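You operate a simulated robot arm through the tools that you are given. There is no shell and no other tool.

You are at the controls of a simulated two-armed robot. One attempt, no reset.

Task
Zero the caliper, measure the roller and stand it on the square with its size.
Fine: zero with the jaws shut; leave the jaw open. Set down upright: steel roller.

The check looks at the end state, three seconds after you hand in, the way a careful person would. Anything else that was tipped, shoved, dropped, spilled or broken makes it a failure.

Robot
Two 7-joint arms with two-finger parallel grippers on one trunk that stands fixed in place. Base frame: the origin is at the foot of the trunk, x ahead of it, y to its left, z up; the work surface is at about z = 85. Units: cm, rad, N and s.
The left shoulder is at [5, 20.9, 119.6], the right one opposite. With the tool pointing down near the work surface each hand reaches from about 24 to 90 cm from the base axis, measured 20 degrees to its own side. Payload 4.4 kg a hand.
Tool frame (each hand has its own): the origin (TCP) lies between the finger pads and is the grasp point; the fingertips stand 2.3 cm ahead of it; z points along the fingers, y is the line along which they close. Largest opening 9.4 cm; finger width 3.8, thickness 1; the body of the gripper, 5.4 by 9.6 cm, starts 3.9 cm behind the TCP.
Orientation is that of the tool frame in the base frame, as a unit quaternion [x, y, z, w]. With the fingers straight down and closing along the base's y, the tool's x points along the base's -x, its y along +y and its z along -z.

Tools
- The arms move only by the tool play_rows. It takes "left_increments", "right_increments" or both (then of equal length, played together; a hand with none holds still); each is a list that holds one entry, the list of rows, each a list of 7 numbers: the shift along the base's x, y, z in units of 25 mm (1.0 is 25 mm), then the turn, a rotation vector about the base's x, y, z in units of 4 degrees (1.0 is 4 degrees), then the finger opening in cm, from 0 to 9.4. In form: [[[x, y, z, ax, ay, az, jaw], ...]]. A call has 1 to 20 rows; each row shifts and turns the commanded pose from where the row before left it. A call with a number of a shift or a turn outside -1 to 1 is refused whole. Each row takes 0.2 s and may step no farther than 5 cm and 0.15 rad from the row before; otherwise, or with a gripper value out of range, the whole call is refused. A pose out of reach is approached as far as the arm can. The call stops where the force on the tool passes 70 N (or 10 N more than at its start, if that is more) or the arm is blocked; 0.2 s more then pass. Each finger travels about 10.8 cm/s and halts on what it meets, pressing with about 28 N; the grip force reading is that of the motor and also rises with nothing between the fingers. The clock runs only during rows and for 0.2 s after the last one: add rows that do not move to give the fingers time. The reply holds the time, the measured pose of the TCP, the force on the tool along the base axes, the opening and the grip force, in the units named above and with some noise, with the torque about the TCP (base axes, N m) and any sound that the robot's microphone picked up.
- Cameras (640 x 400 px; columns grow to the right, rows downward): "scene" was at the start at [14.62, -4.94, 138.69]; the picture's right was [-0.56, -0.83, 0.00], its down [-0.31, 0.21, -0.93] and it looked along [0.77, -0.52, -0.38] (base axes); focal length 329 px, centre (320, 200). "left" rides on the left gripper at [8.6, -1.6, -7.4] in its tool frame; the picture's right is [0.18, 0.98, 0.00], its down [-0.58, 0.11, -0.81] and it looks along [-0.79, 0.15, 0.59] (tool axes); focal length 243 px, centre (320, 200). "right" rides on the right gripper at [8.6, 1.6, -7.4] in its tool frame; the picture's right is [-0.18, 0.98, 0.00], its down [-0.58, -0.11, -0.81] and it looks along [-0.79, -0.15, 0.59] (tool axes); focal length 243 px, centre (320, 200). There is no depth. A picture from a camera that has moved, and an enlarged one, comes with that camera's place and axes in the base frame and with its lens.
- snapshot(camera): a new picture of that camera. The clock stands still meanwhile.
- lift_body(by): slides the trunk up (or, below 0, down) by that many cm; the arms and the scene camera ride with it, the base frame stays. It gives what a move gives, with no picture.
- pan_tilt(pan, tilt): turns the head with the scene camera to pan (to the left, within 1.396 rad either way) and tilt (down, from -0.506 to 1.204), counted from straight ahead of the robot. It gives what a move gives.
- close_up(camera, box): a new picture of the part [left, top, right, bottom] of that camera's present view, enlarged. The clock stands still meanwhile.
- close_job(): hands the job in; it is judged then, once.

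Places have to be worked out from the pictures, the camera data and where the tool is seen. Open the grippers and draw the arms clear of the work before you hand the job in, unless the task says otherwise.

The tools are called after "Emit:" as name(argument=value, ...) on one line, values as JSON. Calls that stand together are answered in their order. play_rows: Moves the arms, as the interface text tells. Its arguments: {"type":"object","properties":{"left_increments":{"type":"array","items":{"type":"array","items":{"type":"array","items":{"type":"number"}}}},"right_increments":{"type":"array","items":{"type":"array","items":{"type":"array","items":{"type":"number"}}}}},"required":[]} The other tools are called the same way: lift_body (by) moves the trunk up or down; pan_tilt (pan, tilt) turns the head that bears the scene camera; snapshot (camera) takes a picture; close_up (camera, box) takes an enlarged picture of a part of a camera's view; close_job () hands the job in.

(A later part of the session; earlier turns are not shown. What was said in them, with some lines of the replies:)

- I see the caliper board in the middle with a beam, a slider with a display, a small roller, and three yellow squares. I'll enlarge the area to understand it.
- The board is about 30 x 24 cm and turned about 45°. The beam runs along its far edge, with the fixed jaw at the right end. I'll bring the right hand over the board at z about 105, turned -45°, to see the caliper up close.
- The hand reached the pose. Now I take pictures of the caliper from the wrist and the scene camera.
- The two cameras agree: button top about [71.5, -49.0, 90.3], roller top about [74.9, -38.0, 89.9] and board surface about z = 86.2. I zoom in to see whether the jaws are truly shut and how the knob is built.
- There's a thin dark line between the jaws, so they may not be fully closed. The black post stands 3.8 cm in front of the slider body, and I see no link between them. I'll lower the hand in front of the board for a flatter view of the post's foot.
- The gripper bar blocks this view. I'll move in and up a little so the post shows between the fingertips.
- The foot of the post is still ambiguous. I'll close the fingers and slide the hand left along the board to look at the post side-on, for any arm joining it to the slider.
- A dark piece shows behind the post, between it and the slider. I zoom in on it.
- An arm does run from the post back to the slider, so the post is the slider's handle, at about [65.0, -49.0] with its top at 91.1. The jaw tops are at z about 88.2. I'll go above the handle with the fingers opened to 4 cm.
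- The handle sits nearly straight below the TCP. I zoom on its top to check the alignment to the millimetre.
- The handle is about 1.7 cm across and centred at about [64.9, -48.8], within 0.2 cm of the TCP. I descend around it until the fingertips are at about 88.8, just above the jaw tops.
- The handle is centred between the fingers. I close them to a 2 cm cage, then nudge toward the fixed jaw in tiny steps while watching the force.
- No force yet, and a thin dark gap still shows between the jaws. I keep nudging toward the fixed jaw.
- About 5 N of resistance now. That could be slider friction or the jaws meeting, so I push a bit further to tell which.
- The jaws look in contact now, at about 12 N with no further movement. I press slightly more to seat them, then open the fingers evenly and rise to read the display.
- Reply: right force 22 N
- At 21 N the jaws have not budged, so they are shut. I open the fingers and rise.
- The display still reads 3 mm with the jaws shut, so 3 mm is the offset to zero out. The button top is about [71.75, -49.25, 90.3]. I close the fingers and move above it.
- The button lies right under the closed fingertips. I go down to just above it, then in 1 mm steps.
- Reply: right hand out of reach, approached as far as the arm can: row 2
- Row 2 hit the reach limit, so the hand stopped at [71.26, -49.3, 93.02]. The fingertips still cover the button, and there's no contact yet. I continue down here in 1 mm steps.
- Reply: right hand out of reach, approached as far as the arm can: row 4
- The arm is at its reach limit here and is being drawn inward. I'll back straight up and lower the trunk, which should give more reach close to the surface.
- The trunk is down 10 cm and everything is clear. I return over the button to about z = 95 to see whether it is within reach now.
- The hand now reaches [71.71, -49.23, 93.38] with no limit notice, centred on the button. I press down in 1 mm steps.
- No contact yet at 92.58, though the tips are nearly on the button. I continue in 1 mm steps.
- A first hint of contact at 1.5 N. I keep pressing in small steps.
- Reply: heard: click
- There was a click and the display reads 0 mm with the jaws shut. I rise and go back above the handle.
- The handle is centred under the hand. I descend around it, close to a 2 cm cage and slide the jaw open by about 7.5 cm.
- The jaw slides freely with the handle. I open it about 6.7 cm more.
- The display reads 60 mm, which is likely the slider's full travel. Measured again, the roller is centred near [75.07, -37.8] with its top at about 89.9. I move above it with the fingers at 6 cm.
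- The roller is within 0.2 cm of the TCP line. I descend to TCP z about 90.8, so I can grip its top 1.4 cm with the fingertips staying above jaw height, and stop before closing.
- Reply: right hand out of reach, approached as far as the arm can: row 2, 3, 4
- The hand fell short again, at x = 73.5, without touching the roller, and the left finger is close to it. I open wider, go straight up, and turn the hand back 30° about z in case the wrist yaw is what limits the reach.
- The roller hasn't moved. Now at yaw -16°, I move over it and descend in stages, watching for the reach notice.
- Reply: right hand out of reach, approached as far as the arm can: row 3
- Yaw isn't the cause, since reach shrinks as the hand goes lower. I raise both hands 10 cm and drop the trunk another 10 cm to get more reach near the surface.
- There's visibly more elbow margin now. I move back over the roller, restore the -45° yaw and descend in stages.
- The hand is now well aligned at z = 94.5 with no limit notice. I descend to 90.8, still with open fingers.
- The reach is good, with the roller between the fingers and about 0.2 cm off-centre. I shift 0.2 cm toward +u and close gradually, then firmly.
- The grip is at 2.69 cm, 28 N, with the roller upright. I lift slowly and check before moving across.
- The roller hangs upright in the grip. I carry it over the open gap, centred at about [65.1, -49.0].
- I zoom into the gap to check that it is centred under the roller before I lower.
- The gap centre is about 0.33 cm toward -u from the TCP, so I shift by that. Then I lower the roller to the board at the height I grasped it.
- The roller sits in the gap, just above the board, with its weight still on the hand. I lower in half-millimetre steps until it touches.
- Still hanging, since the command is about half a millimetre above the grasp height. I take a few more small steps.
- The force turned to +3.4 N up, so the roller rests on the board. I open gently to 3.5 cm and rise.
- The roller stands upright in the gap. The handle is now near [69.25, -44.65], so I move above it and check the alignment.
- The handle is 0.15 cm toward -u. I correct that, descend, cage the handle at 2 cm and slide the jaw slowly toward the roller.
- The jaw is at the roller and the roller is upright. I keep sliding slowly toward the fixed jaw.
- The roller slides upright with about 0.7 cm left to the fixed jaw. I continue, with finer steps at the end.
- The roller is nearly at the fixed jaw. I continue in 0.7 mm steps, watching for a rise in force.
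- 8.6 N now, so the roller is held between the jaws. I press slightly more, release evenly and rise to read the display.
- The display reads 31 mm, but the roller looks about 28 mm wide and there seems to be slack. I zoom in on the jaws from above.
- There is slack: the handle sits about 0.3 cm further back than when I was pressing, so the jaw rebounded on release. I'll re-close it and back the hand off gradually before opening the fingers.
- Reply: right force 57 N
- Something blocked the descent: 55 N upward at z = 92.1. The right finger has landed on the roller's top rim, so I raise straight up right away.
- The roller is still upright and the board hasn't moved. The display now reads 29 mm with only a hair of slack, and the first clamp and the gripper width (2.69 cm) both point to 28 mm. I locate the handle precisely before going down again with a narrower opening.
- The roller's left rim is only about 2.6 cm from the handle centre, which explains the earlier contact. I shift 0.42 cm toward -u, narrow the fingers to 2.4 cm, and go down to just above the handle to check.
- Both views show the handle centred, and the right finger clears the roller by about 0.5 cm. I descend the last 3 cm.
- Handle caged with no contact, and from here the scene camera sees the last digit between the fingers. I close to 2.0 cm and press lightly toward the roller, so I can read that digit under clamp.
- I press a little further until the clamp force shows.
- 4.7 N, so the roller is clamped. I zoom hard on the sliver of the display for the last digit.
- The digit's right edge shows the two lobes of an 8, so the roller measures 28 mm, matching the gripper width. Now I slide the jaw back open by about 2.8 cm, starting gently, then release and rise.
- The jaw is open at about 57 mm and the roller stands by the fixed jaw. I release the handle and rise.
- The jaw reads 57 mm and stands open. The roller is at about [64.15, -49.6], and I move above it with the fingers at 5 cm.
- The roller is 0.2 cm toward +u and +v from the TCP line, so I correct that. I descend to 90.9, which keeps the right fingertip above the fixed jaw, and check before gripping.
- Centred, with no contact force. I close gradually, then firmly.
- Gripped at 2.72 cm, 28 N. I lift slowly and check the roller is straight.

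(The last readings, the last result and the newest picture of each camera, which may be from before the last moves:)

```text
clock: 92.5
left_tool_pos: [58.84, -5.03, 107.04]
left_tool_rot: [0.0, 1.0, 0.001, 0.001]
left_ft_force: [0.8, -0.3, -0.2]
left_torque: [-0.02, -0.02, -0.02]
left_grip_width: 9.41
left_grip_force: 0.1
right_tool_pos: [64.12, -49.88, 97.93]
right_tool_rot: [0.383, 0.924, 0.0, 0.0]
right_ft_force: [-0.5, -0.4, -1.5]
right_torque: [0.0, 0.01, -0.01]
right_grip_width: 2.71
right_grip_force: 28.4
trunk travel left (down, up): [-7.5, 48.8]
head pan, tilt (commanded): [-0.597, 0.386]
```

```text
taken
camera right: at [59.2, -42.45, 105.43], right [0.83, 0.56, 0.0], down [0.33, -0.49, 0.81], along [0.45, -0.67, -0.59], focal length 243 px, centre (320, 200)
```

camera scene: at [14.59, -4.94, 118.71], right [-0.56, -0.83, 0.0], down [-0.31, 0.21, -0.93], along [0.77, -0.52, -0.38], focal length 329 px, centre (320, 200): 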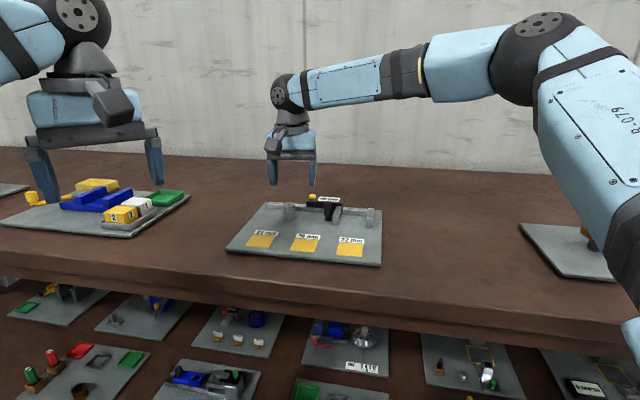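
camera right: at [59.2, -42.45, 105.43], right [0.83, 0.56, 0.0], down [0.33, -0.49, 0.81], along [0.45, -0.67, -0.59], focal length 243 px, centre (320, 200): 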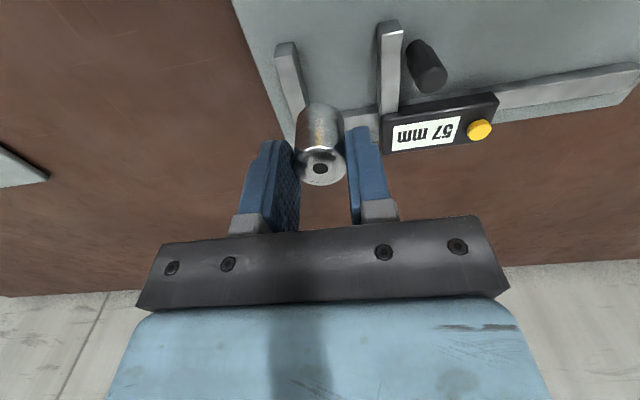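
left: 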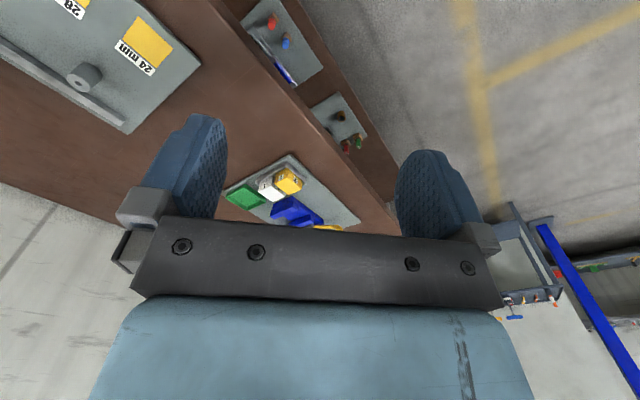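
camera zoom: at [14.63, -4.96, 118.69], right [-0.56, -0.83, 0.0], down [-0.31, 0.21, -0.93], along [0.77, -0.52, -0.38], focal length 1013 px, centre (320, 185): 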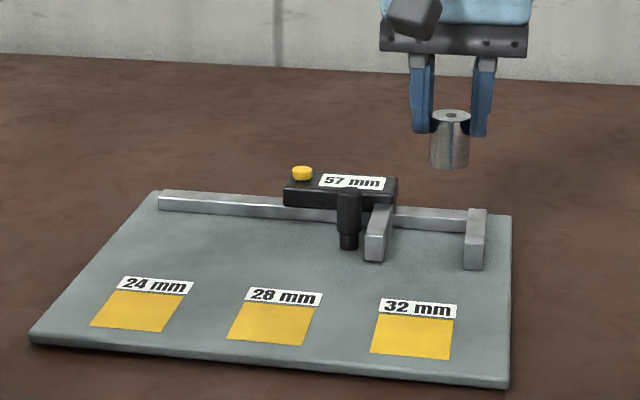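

The roller hangs straight. The 28 mm square's centre works out to about [63.0, -34.25] from both camera heights. I carry the roller there at z = 98.

Emit:
play_rows(right_increments=[[[-0.03, 0.4, 0, 0, 0, 0, 0], [-0.06, 0.8, 0, 0, 0, 0, 0], [-0.06, 0.8, 0, 0, 0, 0, 0], [-0.06, 0.8, 0, 0, 0, 0, 0], [-0.06, 0.8, 0, 0, 0, 0, 0], [-0.06, 0.8, 0, 0, 0, 0, 0], [-0.06, 0.8, 0, 0, 0, 0, 0], [-0.05, 0.7, 0, 0, 0, 0, 0], [-0.02, 0.35, 0, 0, 0, 0, 0], [0, 0, 0, 0, 0, 0, 0]]])

Emit:
snapshot(camera="right")

Emit:
close_up(camera="scene", box=[220, 160, 400, 290])

```text
clock: 94.7
left_tool_pos: [58.7, -5.22, 107.15]
left_tool_rot: [0.0, 1.0, 0.001, 0.0]
left_ft_force: [-1.3, -0.9, 0.2]
left_torque: [-0.01, 0.0, 0.0]
left_grip_width: 9.39
left_grip_force: 0.1
right_tool_pos: [63.12, -34.29, 97.9]
right_tool_rot: [0.383, 0.924, -0.001, 0.0]
right_ft_force: [-0.3, -0.1, -1.4]
right_torque: [0.04, 0.01, 0.0]
right_grip_width: 2.72
right_grip_force: 28.0
trunk travel left (down, up): [-7.5, 48.8]
head pan, tilt (commanded): [-0.597, 0.386]
```

```text
taken
camera right: at [58.14, -26.84, 105.3], right [0.83, 0.56, 0.0], down [0.33, -0.49, 0.81], along [0.45, -0.67, -0.59], focal length 243 px, centre (320, 200)
```

right: 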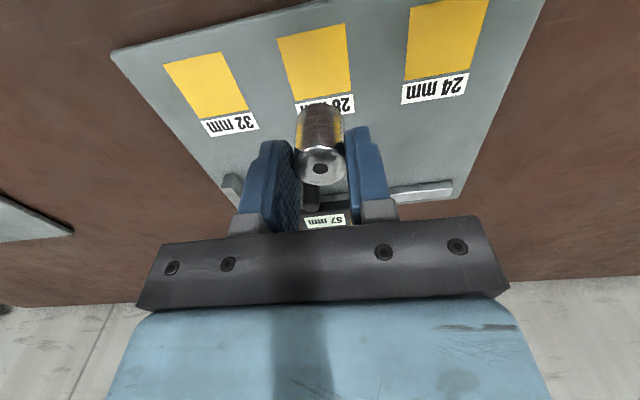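

```text
3.08 times, centred on (310, 225) of scene
camera zoom: at [14.63, -4.95, 118.69], right [-0.56, -0.83, 0.0], down [-0.31, 0.21, -0.93], along [0.77, -0.52, -0.38], focal length 1013 px, centre (351, 123)
```

zoom: 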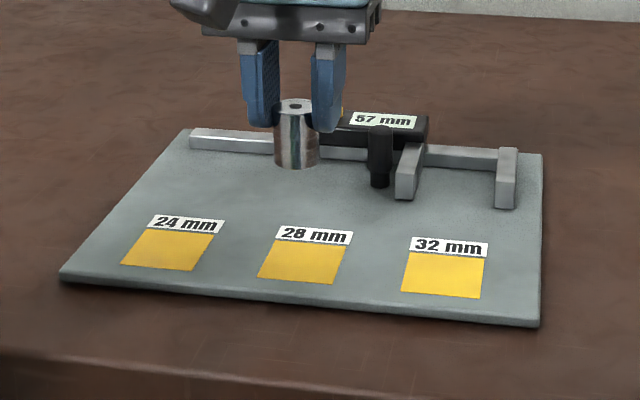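

I zoom in on the 28 mm square from the wrist camera to refine its centre before lowering.

Emit:
close_up(camera="right", box=[240, 10, 400, 110])

Emit:
close_up(camera="scene", box=[280, 215, 340, 255])

```text
4.00 times, centred on (320, 60) of right
camera zoom: at [58.14, -26.84, 105.3], right [0.83, 0.56, 0.0], down [0.33, -0.49, 0.81], along [0.45, -0.67, -0.59], focal length 970 px, centre (320, 760)
```

zoom: 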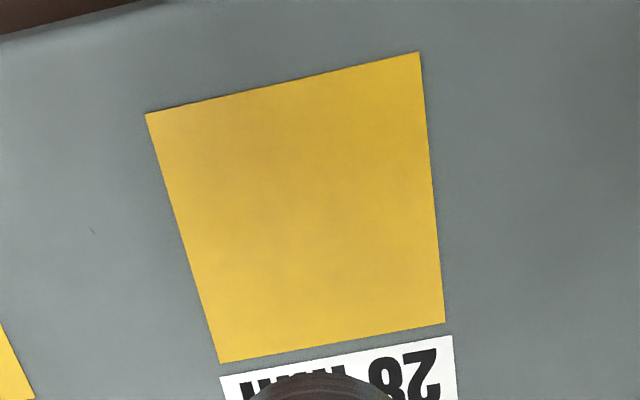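

```text
10.00 times, centred on (310, 235) of scene
camera zoom: at [14.63, -4.95, 118.69], right [-0.56, -0.83, 0.0], down [-0.31, 0.21, -0.93], along [0.77, -0.52, -0.38], focal length 3293 px, centre (420, -150)
```

zoom: 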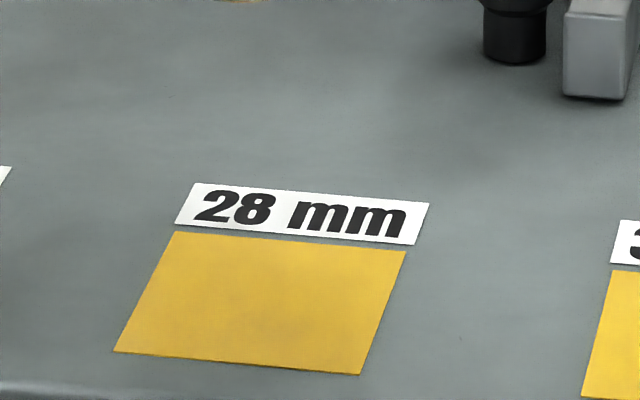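

The two estimates differ by about 0.4 cm, so I take the middle, about [63.05, -34.4]. I lower to about 1 cm above the board and compare the roller's base with the square directly.

Emit:
play_rows(right_increments=[[[-0.028, -0.044, -0.4, 0, 0, 0, 0], [0, 0, -0.6, 0, 0, 0, 0], [0, 0, -0.6, 0, 0, 0, 0], [0, 0, -0.6, 0, 0, 0, 0], [0, 0, -0.2, 0, 0, 0, 0], [0, 0, 0, 0, 0, 0, 0]]])

Emit:
snapshot(camera="right")

Emit:
close_up(camera="scene", box=[265, 190, 355, 255])

```text
clock: 96.1
left_tool_pos: [58.72, -5.26, 107.28]
left_tool_rot: [0.0, 1.0, 0.0, -0.001]
left_ft_force: [-0.2, 0.6, 0.4]
left_torque: [-0.01, 0.01, 0.0]
left_grip_width: 9.4
left_grip_force: 0.0
right_tool_pos: [62.95, -34.37, 91.89]
right_tool_rot: [0.384, 0.923, 0.0, 0.0]
right_ft_force: [0.0, -0.5, -1.7]
right_torque: [0.01, 0.02, 0.04]
right_grip_width: 2.71
right_grip_force: 27.6
trunk travel left (down, up): [-7.5, 48.8]
head pan, tilt (commanded): [-0.597, 0.386]
```

```text
taken
camera right: at [57.95, -26.88, 99.35], right [0.83, 0.56, 0.0], down [0.33, -0.49, 0.81], along [0.45, -0.67, -0.59], focal length 243 px, centre (320, 200)
```

right: 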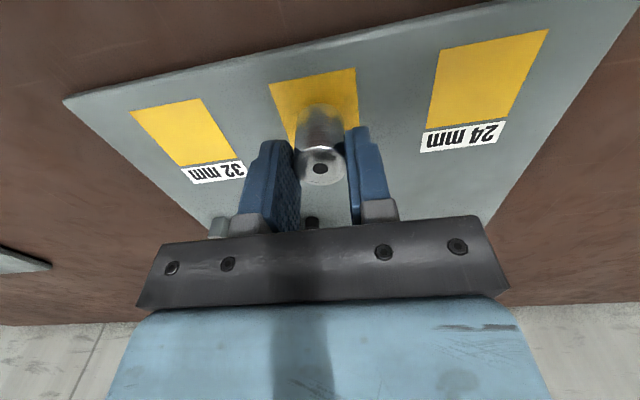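

```text
6.15 times, centred on (310, 222) of scene
camera zoom: at [14.63, -4.95, 118.69], right [-0.56, -0.83, 0.0], down [-0.31, 0.21, -0.93], along [0.77, -0.52, -0.38], focal length 2026 px, centre (382, 62)
```

zoom: 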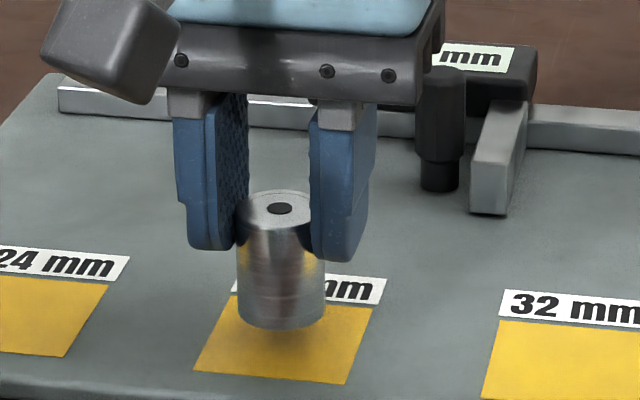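

Compared directly in the picture, the roller's base will land about 0.1 cm short in u and 0.17 cm short in v of the square's centre. I correct by that and lower to just above the board.

Emit:
play_rows(right_increments=[[[0.017, -0.08, 0, 0, 0, 0, 0], [0, 0, -0.2, 0, 0, 0, 0], [0, 0, -0.12, 0, 0, 0, 0], [0, 0, -0.06, 0, 0, 0, 0], [0, 0, 0, 0, 0, 0, 0]]])

Emit:
close_up(camera="scene", box=[280, 200, 340, 245])

```text
clock: 97.3
left_tool_pos: [58.77, -5.22, 107.21]
left_tool_rot: [0.0, 1.0, 0.0, 0.0]
left_ft_force: [-0.4, -0.3, 0.2]
left_torque: [-0.01, -0.01, 0.0]
left_grip_width: 9.39
left_grip_force: 0.1
right_tool_pos: [63.1, -34.69, 90.9]
right_tool_rot: [0.383, 0.924, 0.0, 0.001]
right_ft_force: [-0.3, 1.3, -0.9]
right_torque: [0.0, 0.0, 0.0]
right_grip_width: 2.7
right_grip_force: 28.4
trunk travel left (down, up): [-7.5, 48.8]
head pan, tilt (commanded): [-0.597, 0.386]
```

```text
8.89 times, centred on (310, 222) of scene
camera zoom: at [14.63, -4.95, 118.69], right [-0.56, -0.83, 0.0], down [-0.31, 0.21, -0.93], along [0.77, -0.52, -0.38], focal length 2927 px, centre (409, 0)
```

zoom: 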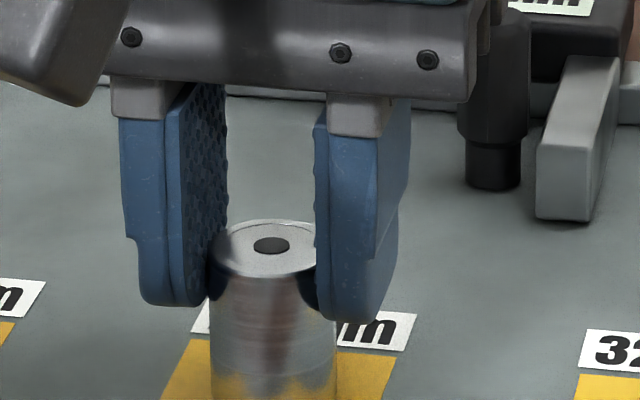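

I lower in half-millimetre steps until the board takes the weight.

Emit:
play_rows(right_increments=[[[0, 0, -0.02, 0, 0, 0, 0], [0, 0, -0.02, 0, 0, 0, 0], [0, 0, 0, 0, 0, 0, 0], [0, 0, 0, 0, 0, 0, 0]]])

Emit:
close_up(camera="scene", box=[270, 205, 350, 260])

```text
clock: 98.3
left_tool_pos: [58.82, -5.14, 107.14]
left_tool_rot: [0.0, 1.0, 0.001, 0.0]
left_ft_force: [0.1, 0.2, 0.0]
left_torque: [-0.03, -0.01, 0.01]
left_grip_width: 9.42
left_grip_force: 0.1
right_tool_pos: [63.23, -34.61, 90.84]
right_tool_rot: [0.383, 0.924, 0.0, 0.0]
right_ft_force: [1.0, 0.3, -1.4]
right_torque: [-0.01, -0.01, -0.02]
right_grip_width: 2.71
right_grip_force: 28.7
trunk travel left (down, up): [-7.5, 48.8]
head pan, tilt (commanded): [-0.597, 0.386]
```

```text
7.27 times, centred on (310, 232) of scene
camera zoom: at [14.63, -4.95, 118.69], right [-0.56, -0.83, 0.0], down [-0.31, 0.21, -0.93], along [0.77, -0.52, -0.38], focal length 2395 px, centre (393, -36)
```

zoom: 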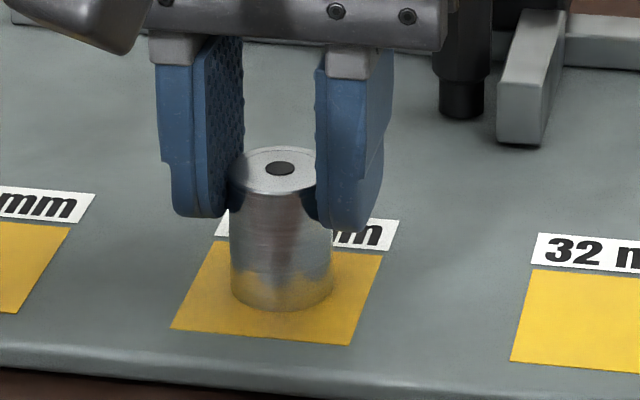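

The base is now centred on the 28 mm square. I go on with half-millimetre steps to contact.

Emit:
play_rows(right_increments=[[[0, 0, -0.02, 0, 0, 0, 0], [0, 0, -0.02, 0, 0, 0, 0], [0, 0, 0, 0, 0, 0, 0], [0, 0, 0, 0, 0, 0, 0]]])

```text
clock: 99.3
left_tool_pos: [58.77, -5.11, 107.15]
left_tool_rot: [0.0, 1.0, 0.001, 0.001]
left_ft_force: [-0.6, -0.4, -0.5]
left_torque: [0.01, 0.02, -0.04]
left_grip_width: 9.4
left_grip_force: 0.0
right_tool_pos: [63.09, -34.53, 90.93]
right_tool_rot: [0.384, 0.923, 0.001, 0.001]
right_ft_force: [2.3, -0.3, 6.9]
right_torque: [-0.03, -0.06, 0.04]
right_grip_width: 2.72
right_grip_force: 27.8
trunk travel left (down, up): [-7.5, 48.8]
head pan, tilt (commanded): [-0.597, 0.386]
```

Contact at about 7 N. I ease back a hair, open gently in steps and rise clear.

Emit:
play_rows(right_increments=[[[0, 0, 0.014, 0, 0, 0, 0], [0, 0, 0, 0, 0, 0, 2.6], [0, 0, 0, 0, 0, 0, 2.75], [0, 0, 0, 0, 0, 0, 2.9], [0, 0, 0, 0, 0, 0, 3.2], [0, 0, 0, 0, 0, 0, 3.8], [0, 0, 0, 0, 0, 0, 4.4], [0, 0, 0, 0, 0, 0, 4.4], [0, 0, 0.2, 0, 0, 0, 4.4], [0, 0, 0.4, 0, 0, 0, 4.4], [0, 0, 0.8, 0, 0, 0, 4.4], [0, 0, 0.8, 0, 0, 0, 4.4], [0, 0, 0.8, 0, 0, 0, 4.4], [0, 0, 0, 0, 0, 0, 4.4]]])

Emit:
close_up(camera="scene", box=[220, 150, 400, 270])

Emit:
snapshot(camera="right")

```text
clock: 102.3
left_tool_pos: [58.73, -5.14, 107.13]
left_tool_rot: [-0.001, 1.0, 0.0, 0.0]
left_ft_force: [-0.2, 0.7, -0.5]
left_torque: [-0.04, 0.02, 0.01]
left_grip_width: 9.4
left_grip_force: 0.1
right_tool_pos: [62.88, -34.57, 98.25]
right_tool_rot: [0.383, 0.924, 0.0, 0.0]
right_ft_force: [-0.1, -0.7, 0.4]
right_torque: [-0.01, 0.01, -0.02]
right_grip_width: 4.41
right_grip_force: 0.0
trunk travel left (down, up): [-7.5, 48.8]
head pan, tilt (commanded): [-0.597, 0.386]
```

```text
3.33 times, centred on (310, 210) of scene
camera zoom: at [14.63, -4.96, 118.69], right [-0.56, -0.83, 0.0], down [-0.31, 0.21, -0.93], along [0.77, -0.52, -0.38], focal length 1098 px, centre (353, 167)
```

zoom: 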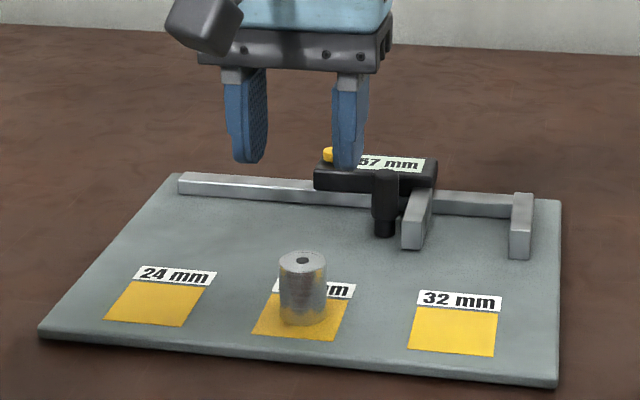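

```text
taken
camera right: at [58.02, -27.15, 105.69], right [0.83, 0.56, 0.0], down [0.33, -0.49, 0.81], along [0.45, -0.67, -0.59], focal length 243 px, centre (320, 200)
```

right: 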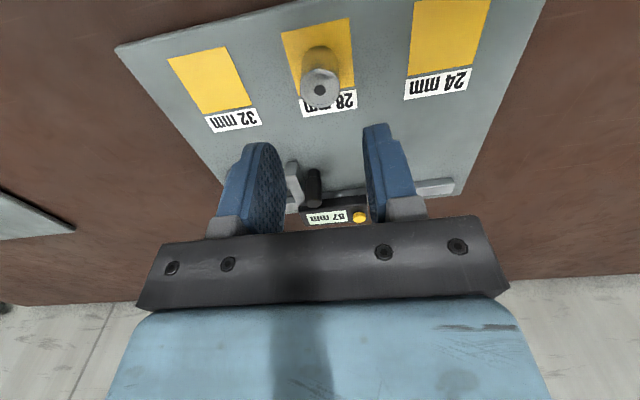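

The roller stands upright on the 28 mm square and the jaw is open at 57 mm. I raise the right arm and draw it back clear of the board, with the gripper open.

Emit:
play_rows(right_increments=[[[0, 0, 0.8, 0, 0, 0, 4.4], [0, 0, 0.9, 0, 0, 0, 4.4], [0, 0, 0.9, 0, 0, 0, 6], [-0.4, -0.2, 0.8, 0, 0, 0, 9.4], [-0.8, -0.4, 0.6, 0, 0, 0.5, 9.4], [-0.9, -0.5, 0.3, 0, 0, 0.9, 9.4], [-0.9, -0.5, 0, 0, 0, 0.9, 9.4], [-0.9, -0.5, 0, 0, 0, 0.9, 9.4], [-0.9, -0.5, 0, 0, 0, 0.9, 9.4], [-0.9, -0.5, 0, 0, 0, 0.9, 9.4], [-0.9, -0.5, 0, 0, 0, 0.9, 9.4], [-0.9, -0.5, 0, 0, 0, 0.9, 9.4], [-0.9, -0.5, 0, 0, 0, 0.9, 9.4], [0, 0, 0, 0, 0, 0, 9.4]]])

Emit:
snapshot(camera="scene")

Emit:
close_up(camera="scene", box=[220, 160, 400, 280])

```text
clock: 105.3
left_tool_pos: [58.7, -5.11, 107.16]
left_tool_rot: [0.0, 1.0, 0.0, 0.0]
left_ft_force: [0.1, 0.2, 0.1]
left_torque: [0.0, 0.0, -0.01]
left_grip_width: 9.37
left_grip_force: 0.0
right_tool_pos: [42.07, -46.08, 108.99]
right_tool_rot: [0.123, 0.992, 0.0, 0.0]
right_ft_force: [0.2, 0.4, 0.2]
right_torque: [0.02, 0.01, -0.03]
right_grip_width: 9.39
right_grip_force: 0.0
trunk travel left (down, up): [-7.5, 48.8]
head pan, tilt (commanded): [-0.597, 0.386]
```

```text
taken
camera scene: at [14.63, -4.93, 118.69], right [-0.56, -0.83, 0.0], down [-0.31, 0.21, -0.93], along [0.77, -0.52, -0.38], focal length 329 px, centre (320, 200)
```

scene: 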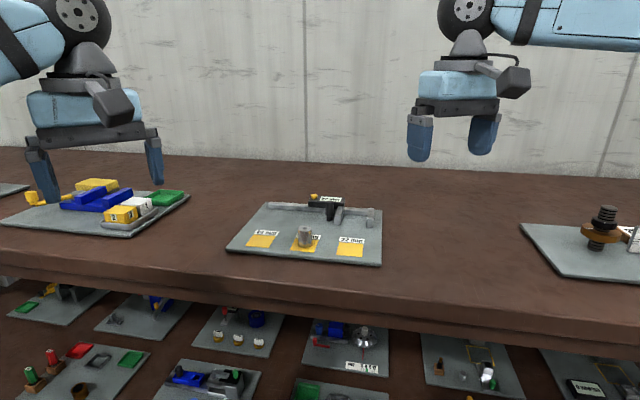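

```text
3.33 times, centred on (310, 220) of scene
camera zoom: at [14.63, -4.93, 118.69], right [-0.56, -0.83, 0.0], down [-0.31, 0.21, -0.93], along [0.77, -0.52, -0.38], focal length 1098 px, centre (353, 133)
```

zoom: 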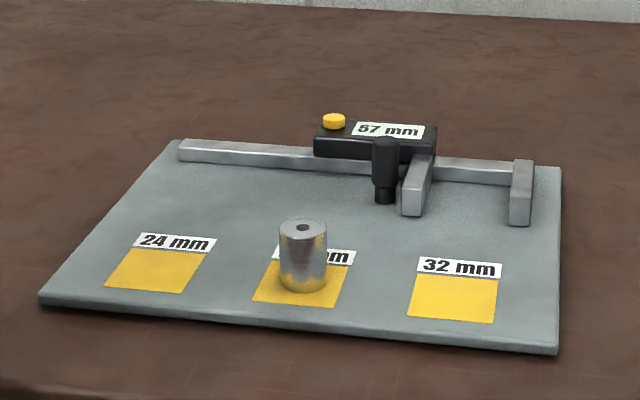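

The end state is as wanted: caliper zeroed with the jaws shut, jaw left open at 57 mm, and the roller upright in the middle of the 28 mm square. Both arms are clear and both grippers open, so I hand in.

Emit:
close_job()

```text
The job is handed in.
```

The roller measured 28 mm and now stands upright on the 28 mm square. I've handed the job in.

- **Zeroing:** The display read 3 mm with the jaws pushed firmly shut. I pressed the yellow button in that position and it went to 0 mm.
- **Measuring:** My first reading was 31 mm because the jaw sprang back when I let go, so I clamped the roller again. With the roller held I could see only part of the last digit, which looked like an 8. With a hair of slack the display read 29 mm. The gripper closed to about 2.7 cm on the roller, which rules out both 24 and 32 mm.
- **Contact to know about:** While repositioning, one finger came down on the roller's top rim with about 55 N. I lifted off at once. The roller stayed upright between the jaws and I saw no shift of the board.
- **Left as:** The jaw is open at 57 mm. Both grippers are open and the arms are clear of the work. The trunk is 20 cm lower than at the start, which I needed to reach the far side of the board.
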